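You operate a simulated robot arm through the tools that you are given. There is no shell and no other tool. Be economical: measure what you need, move in short steps, check, and stop when the job is done.

You are at the controls of a simulated robot arm. One attempt, no reset.

## Task
Fetch the grey filter and stand it on the middle of the side bench. Fetch the yellow wedge and set it on the top of the chiller. Fetch the plunger from the left half of the long bench and set it on the top of the side table. Any order will do. Set down upright: grey filter, yellow wedge, plunger.

The check looks at the end state, three seconds after you hand in, the way a careful person would. Anything else that was tipped, shoved, dropped, spilled or broken makes it a failure.

## Robot
A 6-joint arm with a fingered hand on a trunk, on a base that drives. Base frame: it is fixed to the floor where the robot stands at the start and does not move with it; the origin is under the middle of the robot, x ahead of it, y to its left, z up; the surface under the hand at the start is at about z = 90.3. Readings come in cm, rad, newtons and seconds.
With the tool pointing down near the work surface it reaches from about 18 to 66 cm from the robot's upright axis, wherever it stands. Its first joint turns from -2.897 to 2.897 rad. Places, roughly: middle of the side bench [-260, 300, 90]; top of the chiller (28x19 cm) [-294, -296, 112]; top of the side table [-200, 120, 70]; yellow wedge (11x6x12 cm) [40, 0, 50]. Payload 4 kg.
The tool frame sits at the grasp point between the pads (the TCP): z along the fingers, y along the line on which they close. The tips reach 2.6 cm beyond it. The gripper opens to 14.8 cm. The gripper's body begins 7.3 cm behind the TCP. The gripper is a hand of 3 fingers: y runs from the thumb to the fingers, the wrist lies at [0, 0, -23.9] in the tool frame.
Orientation is that of the tool frame in the base frame, as a unit quaternion [x, y, z, w]. With the fingers straight down and closing along the base's y, the tool's x points along the base's -x, its y along +y and its z along -z.

## Interface
- The arm moves only by the tool play_rows. Its argument "moves" is one flat list of numbers, 6 for each row, row after row: the shift along the tool's x, y, z in units of 500 mm (1.0 is 500 mm), then the turn, a rotation vector about the tool's x, y, z in units of 120 degrees (1.0 is 120 degrees). In form: [dx, dy, dz, rx, ry, rz, dx, dy, dz, rx, ry, rz, ...]. A call has 1 to 10 rows; each row is the pose to reach, as a shift and turn from the pose commanded when the call began, along the tool's axes at that moment. A call with a number of a shift or a turn outside -1 to 1 is refused whole. A row lasts 0.2 s, in which the tool goes at most 5 cm and 0.15 rad; a call with a longer step from one row to the next is refused whole. Where a pose cannot be reached the arm comes as near as it can. A force on the tool above 40 N (or 10 N above the force at the start of the call, whichever is more), or a blocked arm, ends the call early, and 0.2 s more pass. In this call time passes only in rows, and 0.2 s behind the last. The reply holds the time, the measured pose of the TCP, the force on the tool along the base axes, the opening and the grip force, in the units named above and with some noise, with the torque about the TCP (base axes, N m) and any sound that the robot's microphone picked up.
- Cameras (640 x 400 px; columns grow to the right, rows downward): "scene" is now at [4.28, 15.16, 144.1]; the picture's right is [-0.67, -0.74, 0.00], its down [-0.46, 0.41, -0.79] and it looks along [0.59, -0.53, -0.61] (base axes); focal length 278 px, centre (320, 200). "wrist" rides on the gripper at [6.8, -3.9, -9] in the tool frame; the picture's right is [0.50, 0.87, 0.00], its down [-0.66, 0.38, -0.65] and it looks along [-0.57, 0.33, 0.76] (tool axes); focal length 222 px, centre (320, 200). There is no depth. A picture from a camera that has moved, and an enlarged one, comes with that camera's place and axes in the base frame and with its lens.
- grab_frame(camera): a new picture of that camera. It takes no simulated time.
- slide_trunk(by): slides the trunk up (or, below 0, down) by that many cm; the arm and the scene camera ride with it, the base frame stays. It gives what a move gives, with no picture.
- steer(legs): drives the robot by 1 to 6 legs, each [ahead, left, turn to the left] in cm, cm and rad, along the robot's own axes; the way and the turn of a leg run together, so that a leg with both is an arc; at most 150 cm and 3.142 rad a leg. The arm and the cameras ride along, it lands a little off, and it stops where it bumps. It gives what a move gives.
- curl_fingers(finger1, finger2, thumb_bend): sets how far each is bent, from 0 (flat) to 1 (curled in); at 0.3 the hand is open as for a grip, at 0.7 the pads meet at the TCP. One left out holds its place. A second passes; each finger stops where it meets its share of the squeeze, and holds until it gets a number again. It is the only way to open and close the hand. It gives what a move gives, with no picture; readings hold the bend of each and the force on the fingers (four entries, about 0 where the hand has none), thumb and palm.
- pan_tilt(pan, tilt): turns the head with the scene camera to pan (to the left, within 2.094 rad either way) and tilt (down, from -0.506 to 1.204), counted from straight ahead of the robot. It gives what a move gives.
- zoom(camera, box): a new picture of the part [left, top, right, bottom] of that camera's present view, enlarged. It takes no simulated time.
- hand_in(): hands the job in; it is judged then, once.

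Go step by step. Nothing tells you exact positions but the pictures and the camera data: compare them with the known pose of the tool, close in by small moves and look again before you grip or let go. The budget is 165 turns and 112 pictures, counting those below and the enlarged ones. Unless the task says otherwise, let go and move clear before handing in, and close with one line.

The tools are called as name(argument=value, ...) on one line, values as JSON. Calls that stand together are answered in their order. play_rows: Moves the arm, as the interface text tells. Its arguments: {"type":"object","properties":{"moves":{"type":"array","items":{"type":"number"}}},"required":["moves"]} The other tools are called the same way: slide_trunk (by) slides the trunk up or down; curl_fingers (finger1, finger2, thumb_bend) moves the fingers one by one; steer (legs) drives the base; pan_tilt (pan, tilt) turns the head that bears the scene camera; grab_frame (camera) takes a picture; zoom (camera, box) takes an enlarged picture of a part of a camera's view; hand_in () hands the job in.

At the start:

```text
time: 0.0
tcp_pos: [42.18, -23.03, 120.31]
ee_rot: [0.0, 1.0, 0.0, 0.0]
force: [0.0, -0.8, 0.9]
torque: [-0.01, -0.03, 0.03]
finger_gap: 14.79
gripper_force: 0.1
shape: jaw
bend: [0.3, 0.3, 0.3]
finger forces: [0.0, 0.1, 0.0, 0.1, 0.1, 0.0]
trunk travel left (down, up): [-17.5, 14.2]
robot x, y, heading: [0.22, -0.05, 0.005]
head pan, tilt: [-0.731, 0.661]
```

scene: 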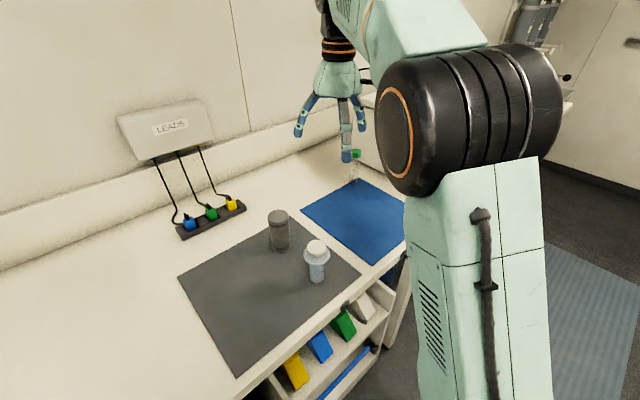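
wrist: 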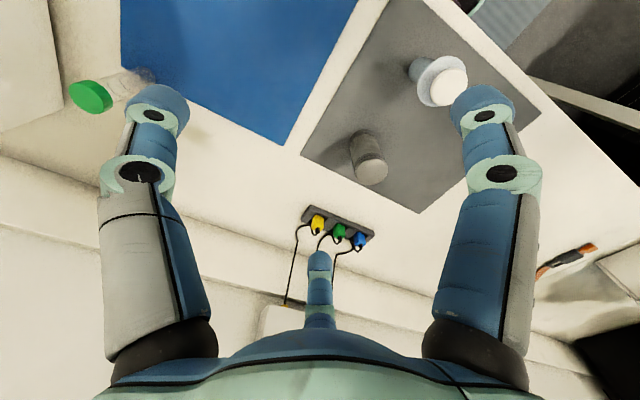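

I see the long bench with a grey cylinder at about (48, -10), a white-capped piece at about (34, -11), and wedges on a shelf below. I'll look closer before I move.

zoom(camera="scene", box=[220, 190, 420, 315])

zoom(camera="scene", box=[220, 275, 420, 400])

pan_tilt(pan=0.5, tilt=0.6)

grab_frame(camera="scene")

```text
3.20 times, centred on (320, 252) of scene
camera zoom: at [4.28, 15.16, 144.1], right [-0.67, -0.74, 0.0], down [-0.46, 0.41, -0.79], along [0.59, -0.53, -0.61], focal length 888 px, centre (320, 32)
```

zoom: 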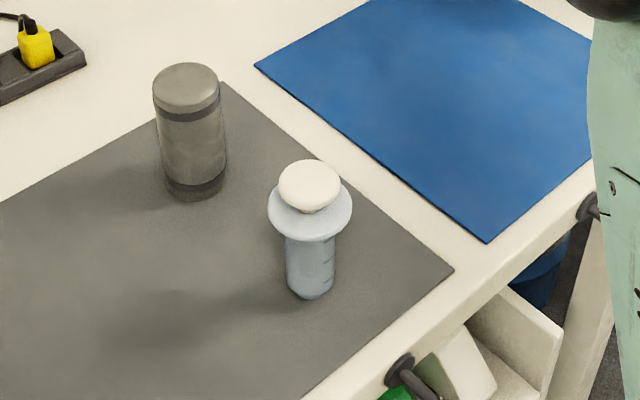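

```text
3.20 times, centred on (320, 338) of scene
camera zoom: at [4.28, 15.16, 144.1], right [-0.67, -0.74, 0.0], down [-0.46, 0.41, -0.79], along [0.59, -0.53, -0.61], focal length 888 px, centre (320, -240)
```

zoom: 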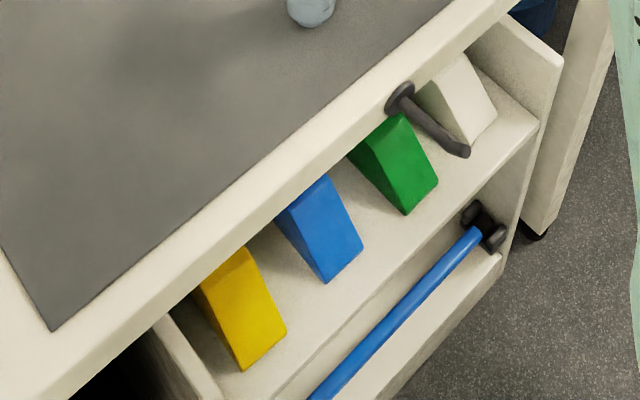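

```text
time: 1.4
tcp_pos: [42.24, -23.04, 120.3]
ee_rot: [0.0, 1.0, 0.001, 0.0]
force: [0.0, 0.6, 0.3]
torque: [0.01, -0.02, 0.0]
finger_gap: 14.79
gripper_force: 0.0
shape: jaw
bend: [0.3, 0.3, 0.3]
finger forces: [0.0, 0.0, 0.1, 0.0, 0.0, 0.1]
trunk travel left (down, up): [-17.5, 14.2]
robot x, y, heading: [-0.09, -0.36, 0.0]
head pan, tilt: [0.499, 0.6]
```

```text
107 pictures are left
camera scene: at [5.61, 25.14, 144.63], right [0.48, -0.88, 0.0], down [-0.5, -0.27, -0.83], along [0.72, 0.39, -0.56], focal length 278 px, centre (320, 200)
```

scene: 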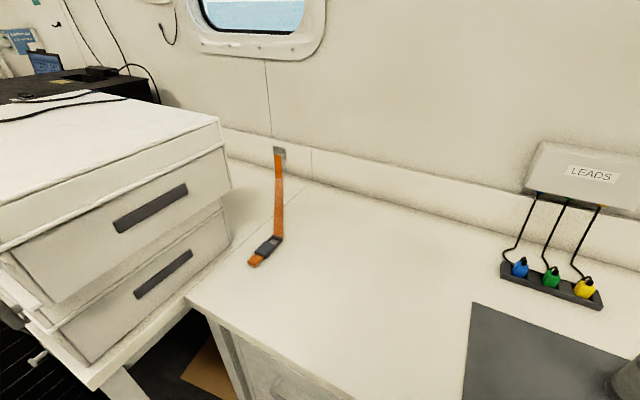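

The left end of the bench holds a strap and no second plunger. Next I look right and behind.

pan_tilt(pan=-1.3, tilt=0.5)

grab_frame(camera="scene")

pan_tilt(pan=-2.09, tilt=0.3)

grab_frame(camera="scene")

pan_tilt(pan=2.09, tilt=0.3)

grab_frame(camera="scene")

pan_tilt(pan=1.2, tilt=0.4)

grab_frame(camera="scene")

```text
time: 3.2
tcp_pos: [42.17, -23.1, 120.26]
ee_rot: [0.0, 1.0, 0.001, 0.0]
force: [0.0, 0.6, -0.5]
torque: [0.0, -0.01, 0.0]
finger_gap: 14.79
gripper_force: 0.1
shape: jaw
bend: [0.3, 0.3, 0.3]
finger forces: [0.0, 0.0, 0.0, 0.0, 0.0, 0.1]
trunk travel left (down, up): [-17.5, 14.2]
robot x, y, heading: [0.17, -0.01, 0.004]
head pan, tilt: [-1.3, 0.499]
```

```text
106 pictures are left
camera scene: at [0.29, 12.15, 145.54], right [-0.96, -0.27, 0.0], down [-0.13, 0.46, -0.88], along [0.24, -0.85, -0.48], focal length 278 px, centre (320, 200)
```

scene: 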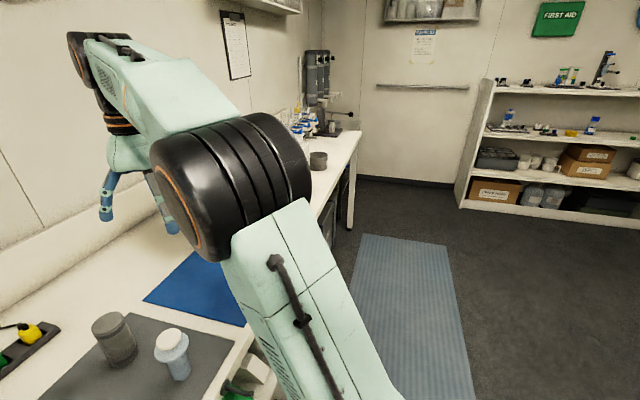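

```text
time: 4.3
tcp_pos: [42.24, -23.08, 120.28]
ee_rot: [0.001, 1.0, 0.0, 0.001]
force: [-0.8, -0.9, -0.3]
torque: [0.02, 0.01, -0.01]
finger_gap: 14.8
gripper_force: 0.1
shape: jaw
bend: [0.3, 0.3, 0.3]
finger forces: [0.1, 0.0, 0.0, 0.1, 0.1, 0.0]
trunk travel left (down, up): [-17.5, 14.2]
robot x, y, heading: [0.07, -0.02, 0.001]
head pan, tilt: [-2.089, 0.3]
```

```text
105 pictures are left
camera scene: at [-6.77, 12.81, 147.38], right [-0.87, 0.49, 0.0], down [0.15, 0.26, -0.96], along [-0.47, -0.83, -0.3], focal length 278 px, centre (320, 200)
```

scene: 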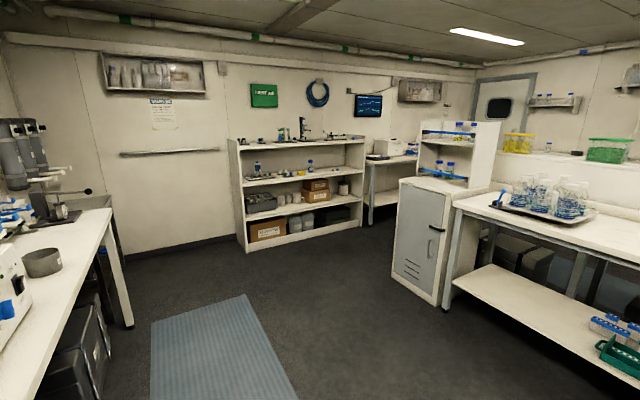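

```text
time: 7.7
tcp_pos: [42.23, -23.12, 120.32]
ee_rot: [0.0, 1.0, 0.001, 0.001]
force: [-0.2, -0.3, -0.3]
torque: [0.0, -0.02, 0.02]
finger_gap: 14.76
gripper_force: 0.0
shape: jaw
bend: [0.3, 0.3, 0.3]
finger forces: [0.0, 0.0, 0.0, 0.1, 0.0, 0.0]
trunk travel left (down, up): [-17.5, 14.2]
robot x, y, heading: [0.14, 0.07, -0.001]
head pan, tilt: [2.089, 0.3]
```

```text
104 pictures are left
camera scene: at [-6.77, 29.03, 147.38], right [0.87, 0.5, 0.0], down [0.15, -0.26, -0.96], along [-0.47, 0.83, -0.3], focal length 278 px, centre (320, 200)
```

scene: 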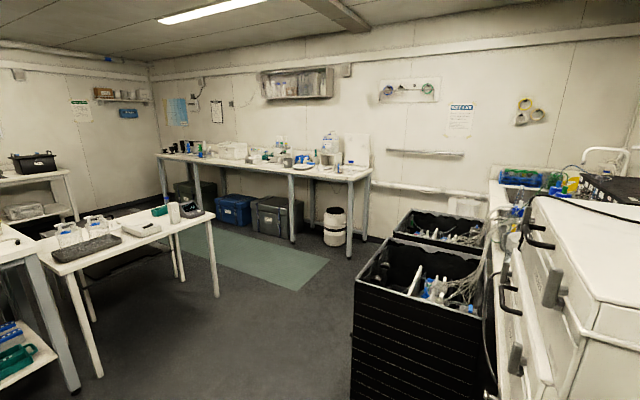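

```text
time: 8.9
tcp_pos: [42.13, -23.05, 120.26]
ee_rot: [0.0, 1.0, -0.001, -0.001]
force: [0.0, 0.3, 0.0]
torque: [0.04, 0.03, -0.02]
finger_gap: 14.77
gripper_force: 0.1
shape: jaw
bend: [0.3, 0.3, 0.3]
finger forces: [0.0, 0.0, 0.0, 0.0, 0.1, 0.0]
trunk travel left (down, up): [-17.5, 14.2]
robot x, y, heading: [-0.18, -0.31, -0.001]
head pan, tilt: [1.201, 0.4]
```

```text
103 pictures are left
camera scene: at [1.19, 29.56, 146.46], right [0.93, -0.36, 0.0], down [-0.14, -0.36, -0.92], along [0.33, 0.86, -0.39], focal length 278 px, centre (320, 200)
```

scene: 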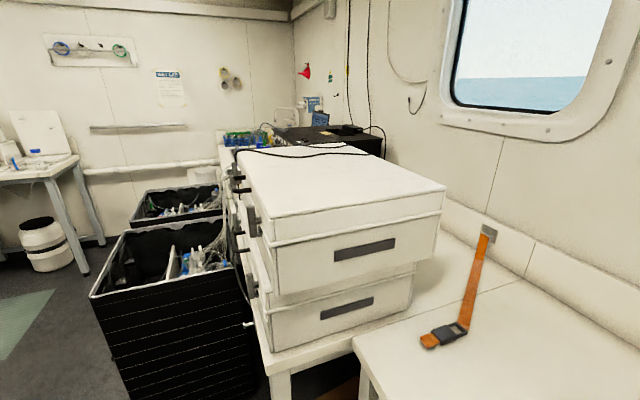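

The white-capped piece on the grey mat fits the plunger, and the banded grey cylinder fits the filter at about (47.9, -10.6), roughly 10.6 cm tall and 5.5 cm wide. I'll take the filter first and move above it.

play_rows(moves=[-0.038, 0.083, 0, 0, 0, 0, -0.076, 0.166, 0, 0, 0, 0, -0.114, 0.249, 0, 0, 0, 0])

pan_tilt(pan=-0.4, tilt=0.75)

grab_frame(camera="scene")

grab_frame(camera="wrist")

```text
time: 9.7
tcp_pos: [48.13, -10.45, 120.19]
ee_rot: [0.0, 1.0, 0.0, -0.001]
force: [-0.6, -0.1, -0.6]
torque: [-0.03, 0.02, -0.02]
finger_gap: 14.77
gripper_force: 0.1
shape: jaw
bend: [0.3, 0.3, 0.3]
finger forces: [0.1, 0.0, 0.0, 0.0, 0.1, 0.2]
trunk travel left (down, up): [-17.5, 14.2]
robot x, y, heading: [0.19, -0.03, -0.002]
head pan, tilt: [1.201, 0.4]
```

```text
time: 11.4
tcp_pos: [48.03, -10.51, 120.26]
ee_rot: [-0.001, 1.0, 0.0, 0.0]
force: [0.2, -0.2, 0.4]
torque: [0.04, -0.02, 0.01]
finger_gap: 14.79
gripper_force: 0.0
shape: jaw
bend: [0.3, 0.3, 0.3]
finger forces: [0.1, 0.0, 0.1, 0.0, 0.1, 0.0]
trunk travel left (down, up): [-17.5, 14.2]
robot x, y, heading: [0.05, -0.08, 0.006]
head pan, tilt: [-0.4, 0.75]
```

```text
102 pictures are left
camera scene: at [5.49, 17.7, 143.35], right [-0.39, -0.92, 0.0], down [-0.63, 0.27, -0.73], along [0.67, -0.28, -0.68], focal length 278 px, centre (320, 200)
```

scene: 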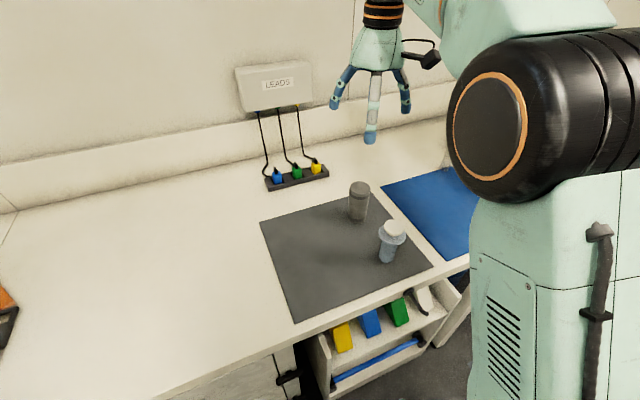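

```text
101 pictures are left
camera wrist: at [41.46, -14.48, 129.28], right [-0.5, 0.87, 0.0], down [0.66, 0.38, 0.65], along [0.57, 0.33, -0.76], focal length 222 px, centre (320, 200)
```

wrist: 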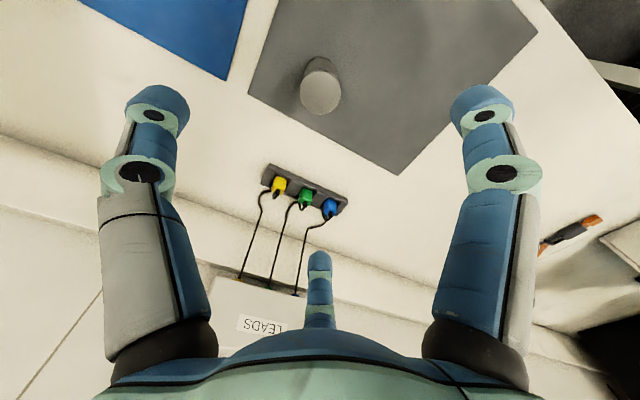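

My estimate holds: the filter top is at (48.2, -10.5). I'll descend around it to z=95.5 and check before gripping.

play_rows(moves=[0, 0, 0.099, 0, 0, 0, 0, 0, 0.198, 0, 0, 0, 0, 0, 0.297, 0, 0, 0, 0, 0, 0.396, 0, 0, 0, 0, 0, 0.45, 0, 0, 0, 0, 0, 0.494, 0, 0, 0])

zoom(camera="scene", box=[260, 100, 460, 225])

grab_frame(camera="wrist")

```text
time: 12.8
tcp_pos: [48.05, -10.65, 95.61]
ee_rot: [0.0, 1.0, 0.0, 0.0]
force: [0.5, -0.3, 0.6]
torque: [-0.01, -0.01, 0.0]
finger_gap: 14.79
gripper_force: 0.1
shape: jaw
bend: [0.3, 0.3, 0.3]
finger forces: [0.0, 0.0, 0.0, 0.1, 0.0, 0.1]
trunk travel left (down, up): [-17.5, 14.2]
robot x, y, heading: [-0.5, 0.12, -0.002]
head pan, tilt: [-0.4, 0.75]
```

```text
3.20 times, centred on (360, 162) of scene
camera zoom: at [5.51, 17.69, 143.34], right [-0.39, -0.92, 0.0], down [-0.63, 0.27, -0.73], along [0.67, -0.28, -0.68], focal length 888 px, centre (192, 320)
```

zoom: 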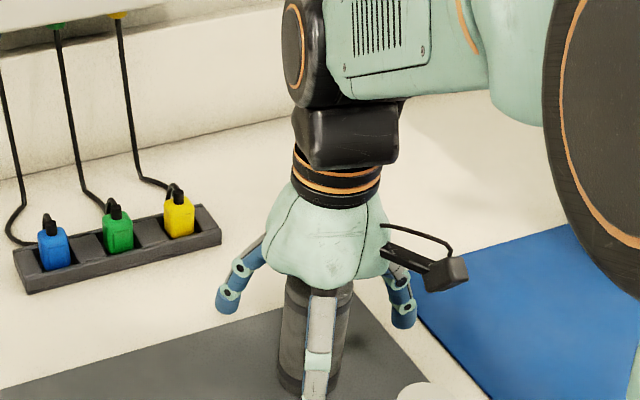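

```text
99 pictures are left
camera wrist: at [41.43, -14.56, 104.53], right [-0.5, 0.87, 0.0], down [0.66, 0.38, 0.65], along [0.57, 0.33, -0.76], focal length 222 px, centre (320, 200)
```

wrist: 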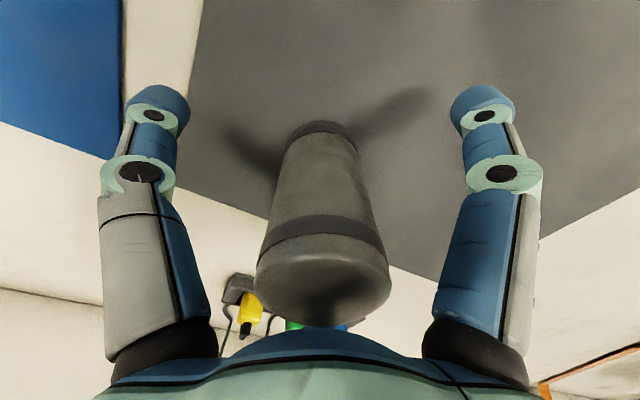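

The filter is centred between the three digits. I close the hand.

curl_fingers(finger1=0.7, finger2=0.7, thumb_bend=0.7)

grab_frame(camera="wrist")

```text
time: 13.8
tcp_pos: [47.97, -10.65, 95.6]
ee_rot: [-0.001, 1.0, 0.0, 0.001]
force: [0.0, 0.5, -0.2]
torque: [-0.02, -0.03, 0.01]
finger_gap: 3.54
gripper_force: 18.3
shape: fingers
bend: [0.57, 0.57, 0.62]
finger forces: [10.6, 11.2, 0.0, 0.0, 13.1, 0.0]
trunk travel left (down, up): [-17.5, 14.2]
robot x, y, heading: [-0.01, -0.41, -0.001]
head pan, tilt: [-0.4, 0.75]
```

```text
98 pictures are left
camera wrist: at [41.4, -14.57, 104.58], right [-0.5, 0.87, 0.0], down [0.66, 0.38, 0.65], along [0.57, 0.33, -0.76], focal length 222 px, centre (320, 200)
```

wrist: 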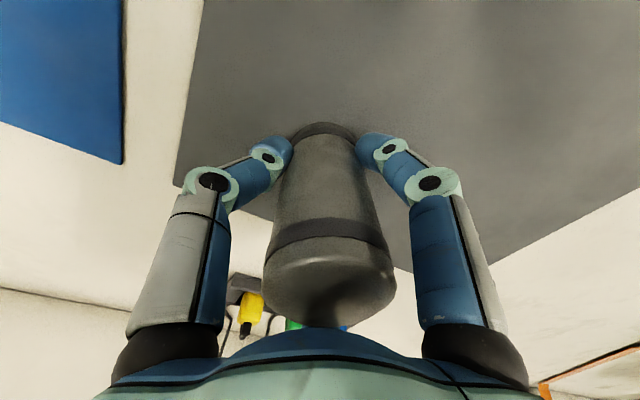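

The grip is firm with the filter between all three digits. I lift it straight up and pull the arm in for driving.

play_rows(moves=[0, 0, -0.04, 0, 0, 0, 0, 0, -0.12, 0, 0, 0, 0, 0, -0.21, 0, 0, 0, 0, 0, -0.3, 0, 0, 0, 0, 0, -0.39, 0, 0, 0, 0, 0, -0.46, 0, 0, 0])

steer(legs=[[-60, 0, 0]])

play_rows(moves=[0.08, 0, 0, 0, 0, 0, 0.16, 0, 0, 0, 0, 0, 0.24, 0, 0, 0, 0, 0, 0.28, 0, 0, 0, 0, 0])

grab_frame(camera="scene")

grab_frame(camera="wrist")

```text
time: 15.2
tcp_pos: [47.77, -10.7, 118.58]
ee_rot: [0.0, 1.0, 0.0, 0.0]
force: [0.5, 0.4, -1.0]
torque: [0.02, -0.03, 0.01]
finger_gap: 3.53
gripper_force: 17.6
shape: fingers
bend: [0.57, 0.57, 0.62]
finger forces: [10.6, 11.2, 0.0, 0.0, 12.9, 0.0]
trunk travel left (down, up): [-17.5, 14.2]
robot x, y, heading: [0.13, 0.32, -0.003]
head pan, tilt: [-0.4, 0.75]
```

```text
time: 18.6
tcp_pos: [-12.48, -10.78, 118.52]
ee_rot: [0.001, 1.0, 0.0, 0.0]
force: [0.8, 0.3, -0.8]
torque: [0.03, -0.03, 0.03]
finger_gap: 3.54
gripper_force: 17.0
shape: fingers
bend: [0.57, 0.57, 0.62]
finger forces: [10.6, 11.4, 0.0, 0.0, 12.9, 0.0]
trunk travel left (down, up): [-17.5, 14.2]
robot x, y, heading: [-60.06, -0.14, -0.002]
head pan, tilt: [-0.4, 0.75]
```

```text
time: 19.6
tcp_pos: [-26.41, -10.62, 118.46]
ee_rot: [0.0, 1.0, -0.001, 0.0]
force: [1.0, -0.8, -0.7]
torque: [0.01, -0.03, 0.01]
finger_gap: 3.53
gripper_force: 17.2
shape: fingers
bend: [0.57, 0.57, 0.62]
finger forces: [10.6, 11.2, 0.0, 0.0, 12.8, 0.0]
trunk travel left (down, up): [-17.5, 14.2]
robot x, y, heading: [-60.22, 0.34, 0.002]
head pan, tilt: [-0.4, 0.75]
```

```text
97 pictures are left
camera scene: at [-54.76, 17.74, 143.34], right [-0.39, -0.92, 0.0], down [-0.63, 0.27, -0.73], along [0.67, -0.29, -0.68], focal length 278 px, centre (320, 200)
```

scene: 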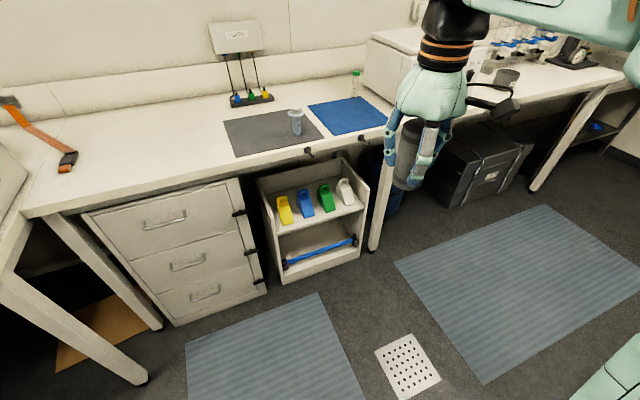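

```text
96 pictures are left
camera wrist: at [-33.03, -14.6, 127.5], right [-0.5, 0.87, 0.0], down [0.66, 0.38, 0.65], along [0.57, 0.33, -0.76], focal length 222 px, centre (320, 200)
```

wrist: 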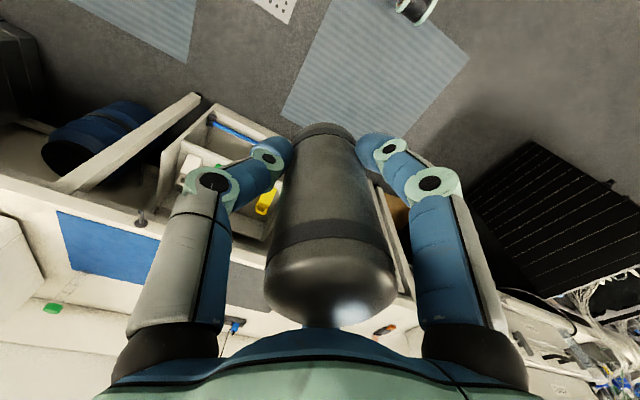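

The filter is held safely and the robot is clear of the bench. I back further, turn left and drive toward the side bench.

steer(legs=[[-60, 0, 0], [0, 0, 1.571], [140, 0, 0]])

pan_tilt(pan=0.6, tilt=0.45)

grab_frame(camera="scene")

```text
time: 33.4
tcp_pos: [-108.17, 174.12, 118.52]
ee_rot: [-0.702, 0.712, -0.001, 0.0]
force: [-0.8, 0.5, -1.4]
torque: [-0.06, 0.02, 0.02]
finger_gap: 3.49
gripper_force: 17.3
shape: fingers
bend: [0.57, 0.57, 0.62]
finger forces: [10.3, 11.2, 0.0, 0.1, 12.7, 0.1]
trunk travel left (down, up): [-17.5, 14.2]
robot x, y, heading: [-119.39, 140.28, 1.556]
head pan, tilt: [-0.4, 0.75]
```

```text
time: 34.7
tcp_pos: [-108.22, 174.1, 118.53]
ee_rot: [-0.702, 0.712, -0.001, 0.001]
force: [0.8, 0.0, -1.0]
torque: [0.03, 0.03, -0.02]
finger_gap: 3.5
gripper_force: 17.4
shape: fingers
bend: [0.57, 0.57, 0.62]
finger forces: [10.5, 11.3, 0.0, 0.0, 12.8, 0.1]
trunk travel left (down, up): [-17.5, 14.2]
robot x, y, heading: [-119.21, 140.45, 1.56]
head pan, tilt: [0.6, 0.45]
```

```text
95 pictures are left
camera scene: at [-145.39, 146.04, 145.99], right [0.83, 0.55, 0.0], down [0.24, -0.36, -0.9], along [-0.5, 0.75, -0.44], focal length 278 px, centre (320, 200)
```

scene: 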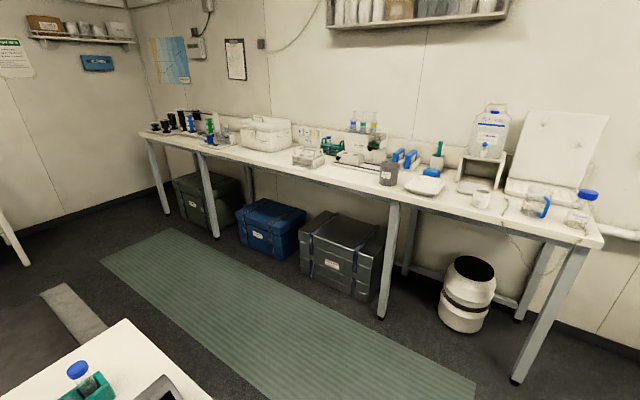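

The side bench front edge is near y=268 and it runs x -420 to -109, so its middle is about (-262, 300), among clutter. I drive along the aisle to stand in front of it.

steer(legs=[[72, 0, 0.011], [0, 125, 0]])

pan_tilt(pan=0.1, tilt=0.7)

grab_frame(camera="scene")

```text
time: 49.4
tcp_pos: [-233.71, 245.44, 118.49]
ee_rot: [-0.706, 0.708, 0.0, -0.001]
force: [0.0, -0.2, -0.7]
torque: [-0.03, -0.02, -0.02]
finger_gap: 3.49
gripper_force: 17.0
shape: fingers
bend: [0.57, 0.57, 0.62]
finger forces: [10.6, 11.3, 0.0, 0.0, 12.7, 0.0]
trunk travel left (down, up): [-17.5, 14.2]
robot x, y, heading: [-244.69, 211.55, 1.563]
head pan, tilt: [0.6, 0.45]
```

```text
time: 50.4
tcp_pos: [-233.78, 245.4, 118.57]
ee_rot: [-0.705, 0.709, 0.0, 0.0]
force: [0.6, 0.1, -1.2]
torque: [-0.02, 0.01, 0.0]
finger_gap: 3.49
gripper_force: 17.3
shape: fingers
bend: [0.57, 0.57, 0.62]
finger forces: [10.4, 11.3, 0.0, 0.1, 12.7, 0.0]
trunk travel left (down, up): [-17.5, 14.2]
robot x, y, heading: [-244.66, 211.77, 1.567]
head pan, tilt: [0.099, 0.7]
```

```text
94 pictures are left
camera scene: at [-266.36, 217.99, 143.77], right [1.0, 0.09, 0.0], down [0.06, -0.64, -0.77], along [-0.07, 0.76, -0.64], focal length 278 px, centre (320, 200)
```

scene: 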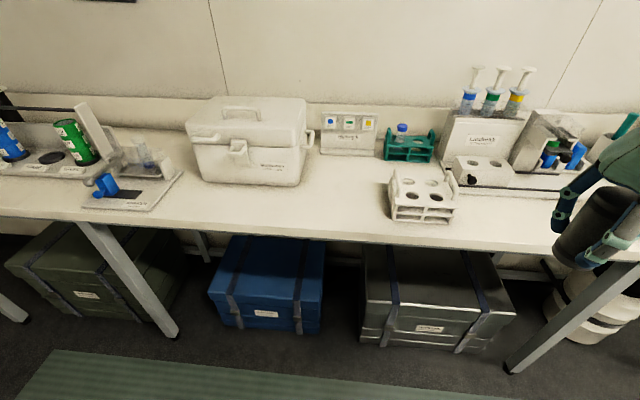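

There is a clear spot at the middle, about (-262, 291), between the cooler box and the white rack. I shift the robot left and forward to bring it in reach.

steer(legs=[[0, 18, 0], [20, 0, 0]])

pan_tilt(pan=-0.3, tilt=0.8)

grab_frame(camera="scene")

```text
time: 53.8
tcp_pos: [-251.76, 265.38, 118.49]
ee_rot: [-0.705, 0.71, 0.0, -0.001]
force: [0.3, 0.5, -1.1]
torque: [0.0, 0.0, -0.01]
finger_gap: 3.47
gripper_force: 17.1
shape: fingers
bend: [0.57, 0.57, 0.62]
finger forces: [10.5, 11.3, 0.0, 0.0, 12.7, 0.0]
trunk travel left (down, up): [-17.5, 14.2]
robot x, y, heading: [-262.81, 231.22, 1.563]
head pan, tilt: [0.099, 0.7]
```

```text
time: 54.6
tcp_pos: [-251.73, 265.31, 118.45]
ee_rot: [-0.705, 0.71, 0.0, 0.0]
force: [0.8, 0.3, -1.2]
torque: [0.0, -0.02, 0.0]
finger_gap: 3.5
gripper_force: 17.6
shape: fingers
bend: [0.57, 0.57, 0.62]
finger forces: [10.6, 11.2, 0.0, 0.1, 12.8, 0.0]
trunk travel left (down, up): [-17.5, 14.2]
robot x, y, heading: [-262.62, 231.54, 1.563]
head pan, tilt: [-0.3, 0.799]
```

```text
93 pictures are left
camera scene: at [-281.13, 237.0, 142.95], right [0.95, -0.3, 0.0], down [-0.22, -0.68, -0.7], along [0.21, 0.66, -0.72], focal length 278 px, centre (320, 200)
```

scene: 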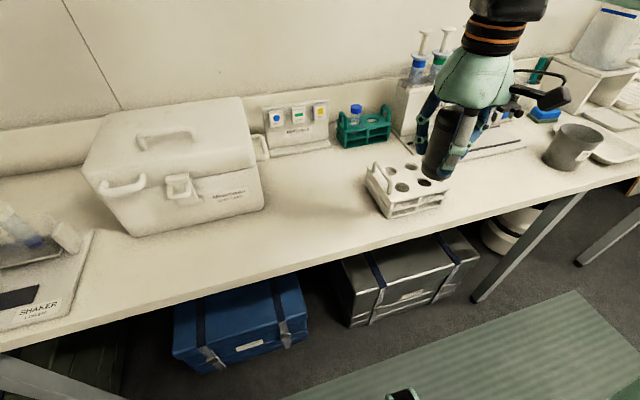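

Checks confirm clearance at (-264, 290). I move above that point.

play_rows(moves=[-0.082, 0.042, 0, 0, 0, 0, -0.164, 0.083, 0, 0, 0, 0, -0.246, 0.125, 0, 0, 0, 0, -0.328, 0.167, 0, 0, 0, 0, -0.41, 0.208, 0, 0, 0, 0, -0.492, 0.25, 0, 0, 0, 0])

grab_frame(camera="wrist")

grab_frame(camera="scene")

```text
time: 56.0
tcp_pos: [-264.11, 288.71, 117.45]
ee_rot: [-0.705, 0.71, 0.001, 0.0]
force: [-0.2, -0.2, -0.2]
torque: [-0.01, -0.02, 0.02]
finger_gap: 3.47
gripper_force: 17.1
shape: fingers
bend: [0.57, 0.57, 0.62]
finger forces: [10.5, 11.1, 0.1, 0.0, 12.7, 0.1]
out of reach, approached as far as the arm can: row 6
trunk travel left (down, up): [-17.5, 14.2]
robot x, y, heading: [-262.85, 231.59, 1.571]
head pan, tilt: [-0.3, 0.799]
```

```text
92 pictures are left
camera wrist: at [-260.05, 281.85, 126.57], right [-0.87, -0.49, 0.0], down [-0.37, 0.66, 0.65], along [-0.32, 0.57, -0.76], focal length 222 px, centre (320, 200)
```

wrist: 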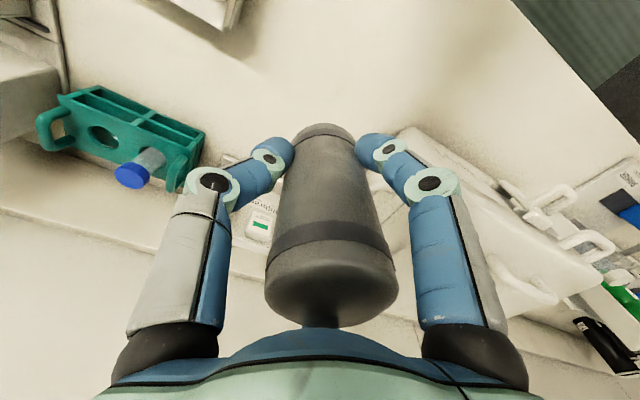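

```text
91 pictures are left
camera scene: at [-281.19, 237.07, 142.93], right [0.95, -0.3, 0.0], down [-0.22, -0.68, -0.7], along [0.21, 0.66, -0.72], focal length 278 px, centre (320, 200)
```

scene: 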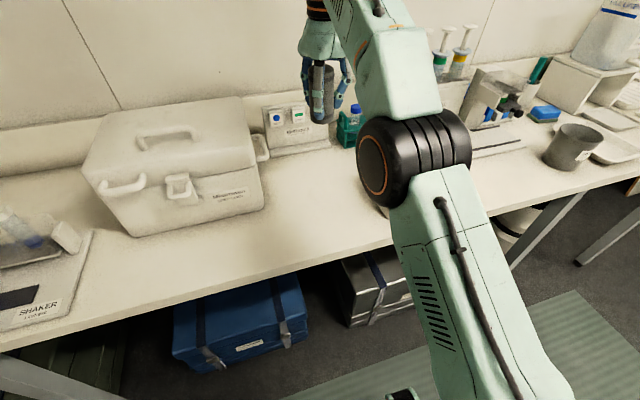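

I'm above the spot. I'll go down part way and check that the elbow stays clear of the racks.

play_rows(moves=[0, 0, 0.08, 0, 0, 0, 0, 0, 0.16, 0, 0, 0, 0, 0, 0.24, 0, 0, 0])

grab_frame(camera="scene")

grab_frame(camera="wrist")

```text
time: 56.8
tcp_pos: [-263.91, 288.67, 105.56]
ee_rot: [-0.705, 0.71, 0.001, 0.0]
force: [-0.1, 0.1, -1.8]
torque: [0.0, 0.02, -0.02]
finger_gap: 3.43
gripper_force: 17.6
shape: fingers
bend: [0.57, 0.57, 0.62]
finger forces: [10.3, 11.2, 0.0, 0.0, 12.5, 0.1]
trunk travel left (down, up): [-17.5, 14.2]
robot x, y, heading: [-262.59, 231.7, 1.566]
head pan, tilt: [-0.3, 0.799]
```

```text
90 pictures are left
camera scene: at [-281.13, 237.03, 142.94], right [0.95, -0.3, 0.0], down [-0.22, -0.68, -0.7], along [0.21, 0.66, -0.72], focal length 278 px, centre (320, 200)
```

scene: 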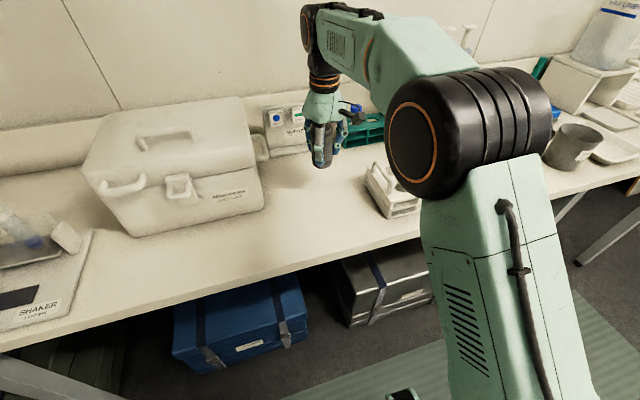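

```text
89 pictures are left
camera wrist: at [-259.86, 281.81, 114.59], right [-0.87, -0.49, 0.0], down [-0.37, 0.66, 0.65], along [-0.32, 0.57, -0.76], focal length 222 px, centre (320, 200)
```

wrist: 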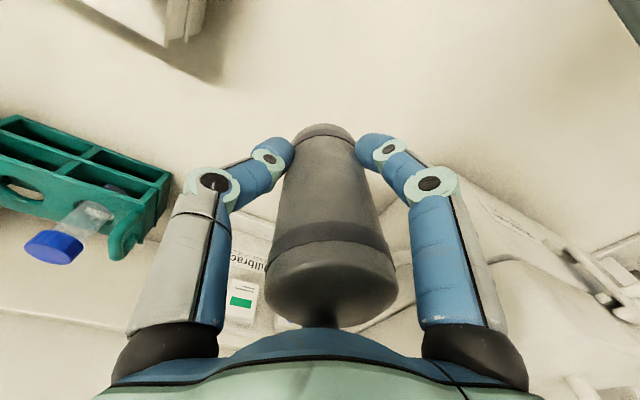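

The elbow is high and clear. I lower the last 9–10 cm gently until contact.

play_rows(moves=[0, 0, 0.08, 0, 0, 0, 0, 0, 0.14, 0, 0, 0, 0, 0, 0.17, 0, 0, 0, 0, 0, 0.185, 0, 0, 0, 0, 0, 0.192, 0, 0, 0])

grab_frame(camera="wrist")

zoom(camera="scene", box=[240, 80, 400, 180])

```text
time: 58.0
tcp_pos: [-264.0, 288.66, 96.03]
ee_rot: [-0.705, 0.709, 0.001, 0.0]
force: [-0.4, -0.5, -2.2]
torque: [-0.03, -0.01, 0.0]
finger_gap: 3.41
gripper_force: 17.4
shape: fingers
bend: [0.57, 0.57, 0.62]
finger forces: [10.3, 11.3, 0.0, 0.0, 12.4, 0.1]
trunk travel left (down, up): [-17.5, 14.2]
robot x, y, heading: [-262.53, 231.4, 1.561]
head pan, tilt: [-0.3, 0.799]
```

```text
88 pictures are left
camera wrist: at [-259.93, 281.82, 105.03], right [-0.87, -0.49, 0.0], down [-0.37, 0.66, 0.65], along [-0.32, 0.57, -0.76], focal length 222 px, centre (320, 200)
```

wrist: 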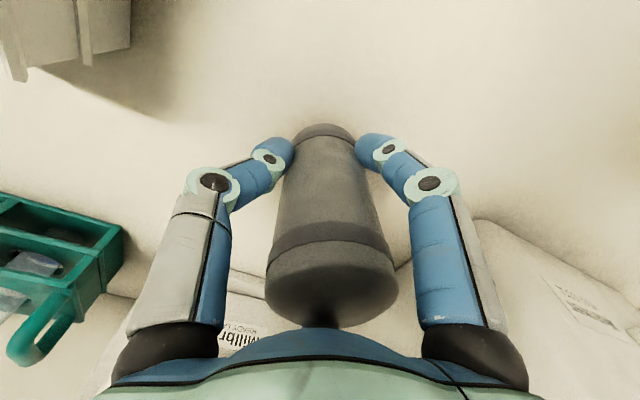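

```text
4.00 times, centred on (320, 130) of scene
camera zoom: at [-281.13, 237.0, 142.94], right [0.95, -0.3, 0.0], down [-0.22, -0.68, -0.7], along [0.21, 0.66, -0.72], focal length 1110 px, centre (320, 480)
```

zoom: 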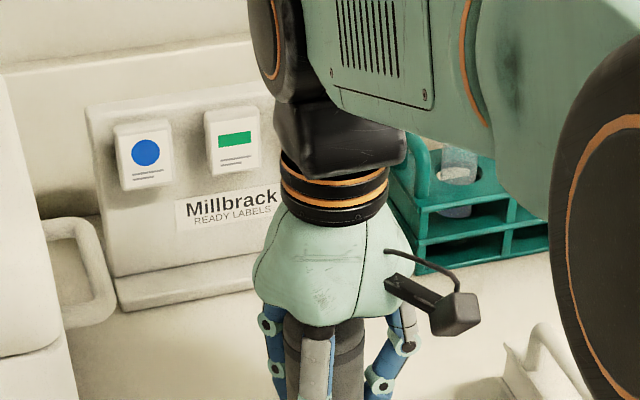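

Close to the surface but not in contact yet. I creep down in small steps.

play_rows(moves=[0, 0, 0.004, 0, 0, 0, 0, 0, 0.008, 0, 0, 0, 0, 0, 0.012, 0, 0, 0, 0, 0, 0.016, 0, 0, 0])

```text
time: 59.0
tcp_pos: [-264.02, 288.56, 95.33]
ee_rot: [-0.705, 0.709, 0.0, 0.0]
force: [-0.3, 1.1, 0.1]
torque: [-0.01, -0.01, 0.01]
finger_gap: 3.43
gripper_force: 17.2
shape: fingers
bend: [0.57, 0.57, 0.62]
finger forces: [10.3, 11.4, 0.0, 0.0, 12.4, 0.0]
trunk travel left (down, up): [-17.5, 14.2]
robot x, y, heading: [-262.69, 231.48, 1.561]
head pan, tilt: [-0.3, 0.799]
```

play_rows(moves=[0, 0, 0.003, 0, 0, 0, 0, 0, 0.006, 0, 0, 0])

```text
time: 59.6
tcp_pos: [-263.9, 288.57, 95.15]
ee_rot: [-0.704, 0.71, 0.002, 0.0]
force: [-0.2, 0.8, 10.9]
torque: [0.02, 0.15, 0.01]
finger_gap: 3.44
gripper_force: 18.4
shape: fingers
bend: [0.57, 0.57, 0.62]
finger forces: [11.0, 11.8, 0.0, 0.0, 13.5, 0.0]
trunk travel left (down, up): [-17.5, 14.2]
robot x, y, heading: [-262.5, 231.59, 1.562]
head pan, tilt: [-0.3, 0.799]
```

Solid contact (about 11 N). I back off a hair and open the hand partway.

play_rows(moves=[0, 0, -0.003, 0, 0, 0])

curl_fingers(finger1=0.4, finger2=0.4, thumb_bend=0.4)

grab_frame(camera="wrist")

```text
time: 60.0
tcp_pos: [-263.9, 288.49, 94.96]
ee_rot: [-0.705, 0.709, 0.0, 0.0]
force: [-0.1, 1.0, 8.8]
torque: [0.06, 0.13, 0.0]
finger_gap: 3.44
gripper_force: 17.4
shape: fingers
bend: [0.58, 0.57, 0.62]
finger forces: [10.6, 12.2, 0.0, 0.0, 13.7, 0.1]
trunk travel left (down, up): [-17.5, 14.2]
robot x, y, heading: [-262.63, 231.09, 1.565]
head pan, tilt: [-0.3, 0.799]
```

```text
time: 61.0
tcp_pos: [-264.16, 288.7, 95.02]
ee_rot: [-0.705, 0.709, 0.0, 0.001]
force: [0.0, 0.4, -0.1]
torque: [-0.04, -0.03, 0.0]
finger_gap: 9.45
gripper_force: 0.0
shape: fingers
bend: [0.4, 0.4, 0.4]
finger forces: [0.1, 0.0, 0.1, 0.0, 0.0, 0.0]
trunk travel left (down, up): [-17.5, 14.2]
robot x, y, heading: [-262.29, 231.63, 1.565]
head pan, tilt: [-0.3, 0.799]
```

```text
86 pictures are left
camera wrist: at [-259.93, 281.8, 104.1], right [-0.87, -0.49, 0.0], down [-0.37, 0.66, 0.65], along [-0.32, 0.57, -0.76], focal length 222 px, centre (320, 200)
```

wrist: 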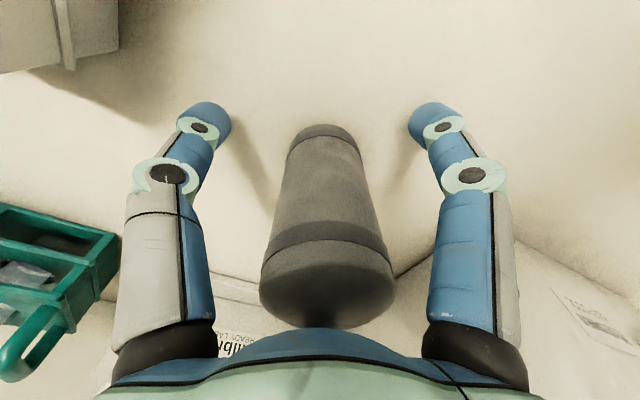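

The filter stands upright and free. I raise the hand and pull it back, then check.

play_rows(moves=[0, 0, -0.09, 0, 0, 0, 0, 0, -0.18, 0, 0, 0, 0, 0, -0.27, 0, 0, 0, 0, 0, -0.36, 0, 0, 0, 0, 0, -0.44, 0, 0, 0, 0.09, 0, -0.44, 0, 0, 0, 0.18, 0, -0.44, 0, 0, 0, 0.27, 0, -0.44, 0, 0, 0, 0.36, 0, -0.44, 0, 0, 0, 0.45, 0, -0.44, 0, 0, 0])

steer(legs=[[-18, 0, 0]])

grab_frame(camera="scene")

```text
time: 63.2
tcp_pos: [-264.11, 265.94, 117.08]
ee_rot: [-0.705, 0.71, 0.0, 0.001]
force: [-0.2, -0.7, -0.5]
torque: [0.02, 0.0, 0.0]
finger_gap: 9.52
gripper_force: 0.0
shape: fingers
bend: [0.4, 0.4, 0.4]
finger forces: [0.0, 0.0, 0.0, 0.0, 0.0, 0.0]
trunk travel left (down, up): [-17.5, 14.2]
robot x, y, heading: [-262.69, 231.48, 1.57]
head pan, tilt: [-0.3, 0.799]
```

```text
time: 64.8
tcp_pos: [-264.19, 248.05, 117.19]
ee_rot: [-0.706, 0.709, 0.001, 0.0]
force: [-0.9, -0.5, 1.0]
torque: [0.0, -0.02, 0.03]
finger_gap: 9.45
gripper_force: 0.0
shape: fingers
bend: [0.4, 0.4, 0.4]
finger forces: [0.0, 0.0, 0.1, 0.1, 0.0, 0.1]
trunk travel left (down, up): [-17.5, 14.2]
robot x, y, heading: [-262.71, 213.16, 1.567]
head pan, tilt: [-0.3, 0.799]
```

```text
85 pictures are left
camera scene: at [-281.23, 218.97, 142.95], right [0.95, -0.3, 0.0], down [-0.22, -0.68, -0.7], along [0.21, 0.67, -0.72], focal length 278 px, centre (320, 200)
```

scene: 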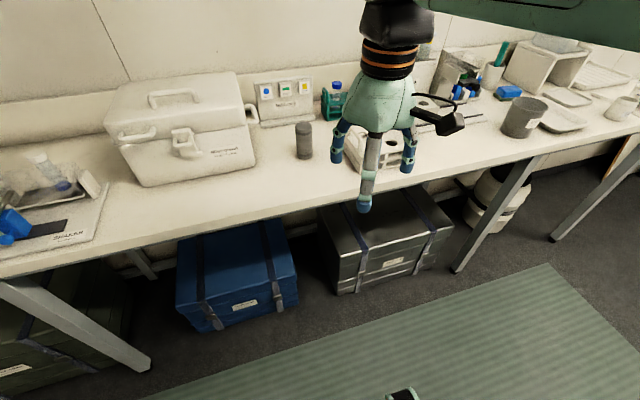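

The filter stands well on the side bench. I go back along the aisle and look at the side table on the way.

steer(legs=[[0, -143, 0], [-93, 0, 0]])

pan_tilt(pan=1.571, tilt=0.75)

grab_frame(camera="scene")

```text
time: 82.0
tcp_pos: [-120.77, 154.59, 117.06]
ee_rot: [0.707, -0.707, 0.0, -0.001]
force: [-0.6, 1.0, -0.4]
torque: [-0.01, 0.0, 0.01]
finger_gap: 9.47
gripper_force: 0.0
shape: fingers
bend: [0.4, 0.4, 0.4]
finger forces: [0.0, 0.1, 0.1, 0.0, 0.1, 0.0]
trunk travel left (down, up): [-17.5, 14.2]
robot x, y, heading: [-118.99, 120.07, 1.572]
head pan, tilt: [-0.3, 0.799]
```

```text
time: 83.8
tcp_pos: [-120.75, 154.72, 117.0]
ee_rot: [0.707, -0.707, 0.0, 0.0]
force: [-0.6, 0.5, -0.1]
torque: [0.01, -0.03, -0.02]
finger_gap: 9.48
gripper_force: 0.2
shape: fingers
bend: [0.4, 0.4, 0.4]
finger forces: [0.0, 0.0, 0.0, 0.0, 0.0, 0.0]
trunk travel left (down, up): [-17.5, 14.2]
robot x, y, heading: [-119.24, 119.99, 1.565]
head pan, tilt: [1.571, 0.75]
```

```text
84 pictures are left
camera scene: at [-148.33, 117.81, 143.34], right [0.0, 1.0, 0.0], down [0.68, 0.0, -0.73], along [-0.73, 0.0, -0.68], focal length 278 px, centre (320, 200)
```

scene: 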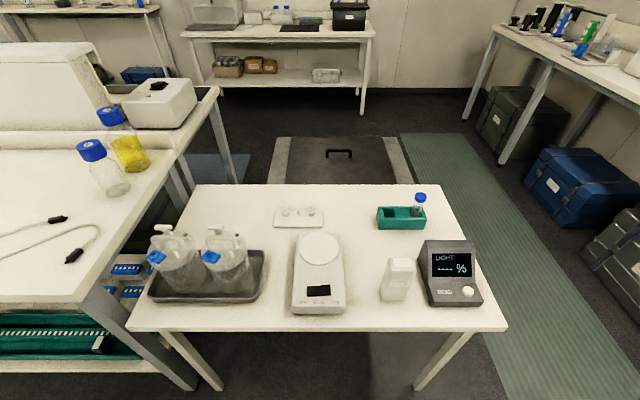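

The side table is crowded but has a free patch behind the small white box, near (-204, 137). I zoom in to judge it.

zoom(camera="scene", box=[280, 170, 520, 320])

```text
2.67 times, centred on (400, 245) of scene
camera zoom: at [-148.33, 117.81, 143.34], right [0.0, 1.0, 0.0], down [0.68, 0.0, -0.73], along [-0.73, 0.0, -0.68], focal length 740 px, centre (107, 80)
```

zoom: 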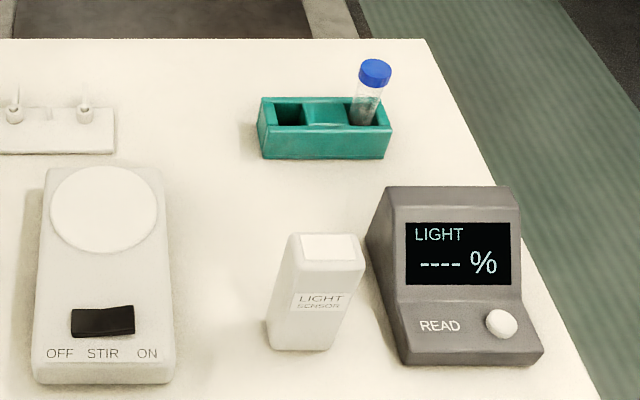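

The free patch at about (-202, 133) has enough room on all sides. Now I drive to the long bench for the plunger.

steer(legs=[[-130, 0, 0.006], [0, 0, -1.571], [105, 0, 0]])

pan_tilt(pan=-0.2, tilt=0.85)

grab_frame(camera="scene")

grab_frame(camera="wrist")

```text
time: 99.2
tcp_pos: [20.41, -7.06, 117.09]
ee_rot: [-0.007, 1.0, 0.0, 0.0]
force: [0.6, -0.4, -0.4]
torque: [-0.04, 0.0, -0.05]
finger_gap: 9.45
gripper_force: 0.0
shape: fingers
bend: [0.4, 0.4, 0.4]
finger forces: [0.1, 0.0, 0.1, 0.0, 0.0, 0.0]
trunk travel left (down, up): [-17.5, 14.2]
robot x, y, heading: [-14.37, -9.43, 0.015]
head pan, tilt: [1.571, 0.75]
```

```text
time: 101.0
tcp_pos: [20.43, -6.95, 117.13]
ee_rot: [-0.008, 1.0, 0.0, 0.0]
force: [-0.4, 0.1, -0.5]
torque: [0.0, 0.02, -0.02]
finger_gap: 9.49
gripper_force: 0.1
shape: fingers
bend: [0.4, 0.4, 0.4]
finger forces: [0.0, 0.0, 0.0, 0.0, 0.1, 0.1]
trunk travel left (down, up): [-17.5, 14.2]
robot x, y, heading: [-14.34, -9.21, 0.012]
head pan, tilt: [-0.201, 0.85]
```

```text
82 pictures are left
camera scene: at [-8.98, 10.26, 142.54], right [-0.18, -0.98, 0.0], down [-0.74, 0.14, -0.66], along [0.65, -0.12, -0.75], focal length 278 px, centre (320, 200)
```

scene: 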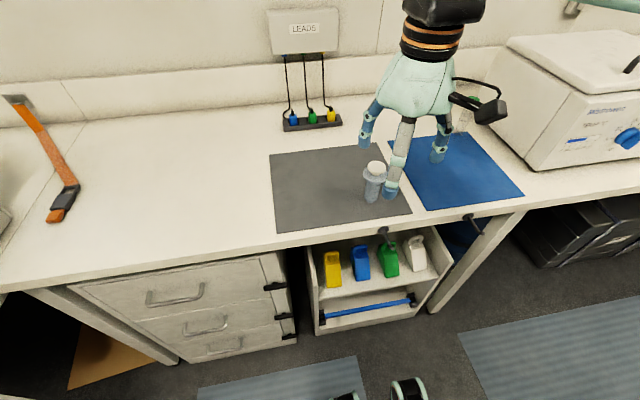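

```text
81 pictures are left
camera wrist: at [13.93, -10.95, 126.05], right [-0.51, 0.86, 0.0], down [0.65, 0.39, 0.65], along [0.56, 0.34, -0.76], focal length 222 px, centre (320, 200)
```

wrist: 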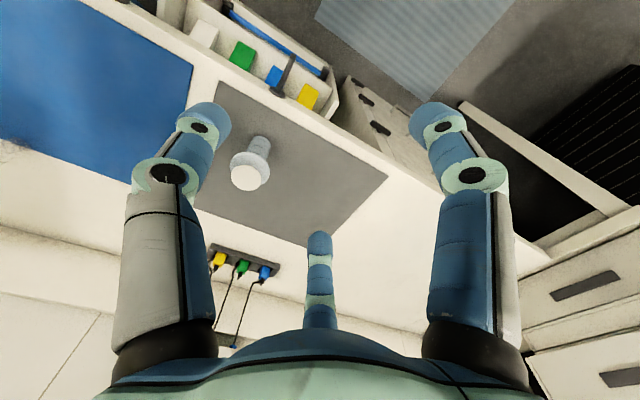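

The plunger is at (34.0, -10.6). I open the hand and move above it.

curl_fingers(finger1=0.3, finger2=0.3, thumb_bend=0.3)

play_rows(moves=[-0.09, -0.026, 0, 0, 0, 0, -0.18, -0.052, 0, 0, 0, 0, -0.271, -0.077, 0, 0, 0, 0])

grab_frame(camera="wrist")

```text
time: 102.0
tcp_pos: [20.43, -6.95, 117.1]
ee_rot: [-0.008, 1.0, 0.0, 0.0]
force: [0.8, 0.2, 0.0]
torque: [-0.03, 0.03, 0.0]
finger_gap: 12.66
gripper_force: 0.1
shape: fingers
bend: [0.3, 0.3, 0.3]
finger forces: [0.0, 0.0, 0.0, 0.1, 0.1, 0.0]
trunk travel left (down, up): [-17.5, 14.2]
robot x, y, heading: [-14.23, -9.48, 0.013]
head pan, tilt: [-0.201, 0.85]
```

```text
time: 102.8
tcp_pos: [34.15, -10.63, 116.95]
ee_rot: [-0.008, 1.0, 0.0, -0.001]
force: [1.2, -0.4, -0.2]
torque: [0.01, 0.04, -0.02]
finger_gap: 12.68
gripper_force: 0.0
shape: fingers
bend: [0.3, 0.3, 0.3]
finger forces: [0.0, 0.0, 0.1, 0.1, 0.1, 0.0]
trunk travel left (down, up): [-17.5, 14.2]
robot x, y, heading: [-14.14, -9.09, 0.014]
head pan, tilt: [-0.201, 0.85]
```

```text
80 pictures are left
camera wrist: at [27.68, -14.68, 126.0], right [-0.51, 0.86, 0.0], down [0.65, 0.39, 0.65], along [0.56, 0.34, -0.76], focal length 222 px, centre (320, 200)
```

wrist: 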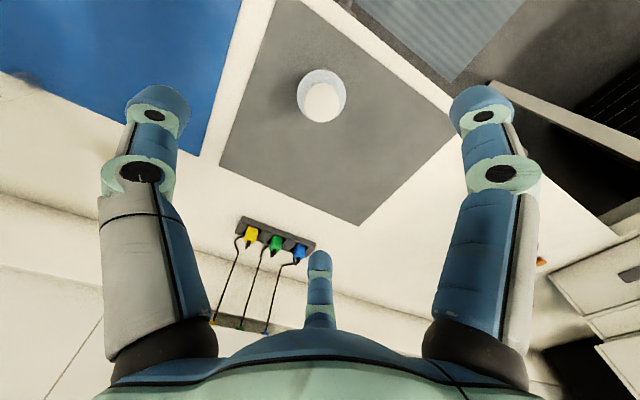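

The plunger is centred. I descend around it.

play_rows(moves=[0, 0, 0.09, 0, 0, 0, 0, 0, 0.18, 0, 0, 0, 0, 0, 0.27, 0, 0, 0, 0, 0, 0.36, 0, 0, 0, 0, 0, 0.41, 0, 0, 0, 0, 0, 0.438, 0, 0, 0])

grab_frame(camera="wrist")

zoom(camera="scene", box=[300, 110, 460, 210])

```text
time: 104.2
tcp_pos: [34.09, -10.6, 95.09]
ee_rot: [-0.008, 1.0, 0.0, 0.0]
force: [0.0, 0.2, -0.2]
torque: [0.0, 0.01, 0.0]
finger_gap: 12.68
gripper_force: 0.0
shape: fingers
bend: [0.3, 0.3, 0.3]
finger forces: [0.0, 0.0, 0.0, 0.0, 0.0, 0.0]
trunk travel left (down, up): [-17.5, 14.2]
robot x, y, heading: [-14.15, -9.21, 0.017]
head pan, tilt: [-0.201, 0.85]
```

```text
79 pictures are left
camera wrist: at [27.56, -14.56, 104.13], right [-0.51, 0.86, 0.0], down [0.65, 0.39, 0.65], along [0.56, 0.34, -0.76], focal length 222 px, centre (320, 200)
```

wrist: 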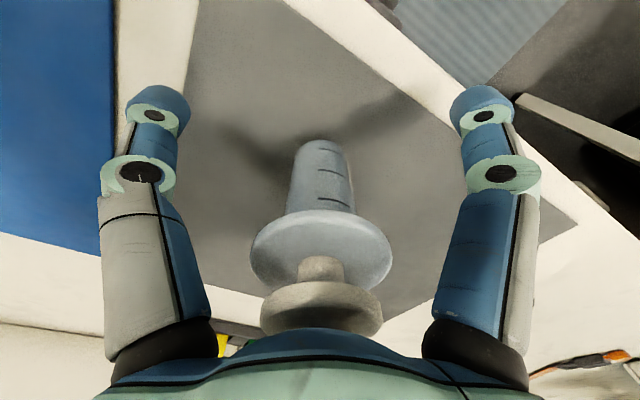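

```text
4.00 times, centred on (380, 160) of scene
camera zoom: at [-8.97, 10.26, 142.54], right [-0.18, -0.98, 0.0], down [-0.74, 0.14, -0.66], along [0.65, -0.12, -0.75], focal length 1110 px, centre (80, 360)
```

zoom: 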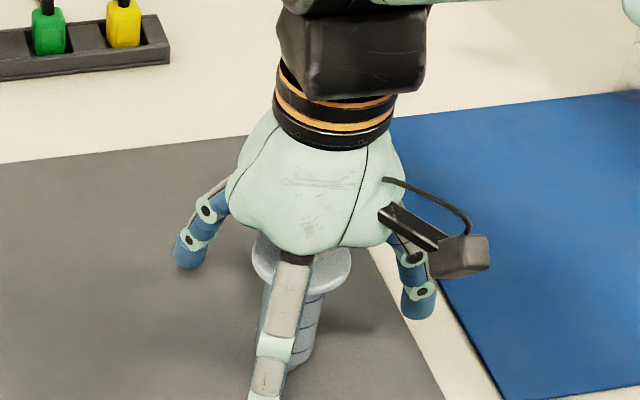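

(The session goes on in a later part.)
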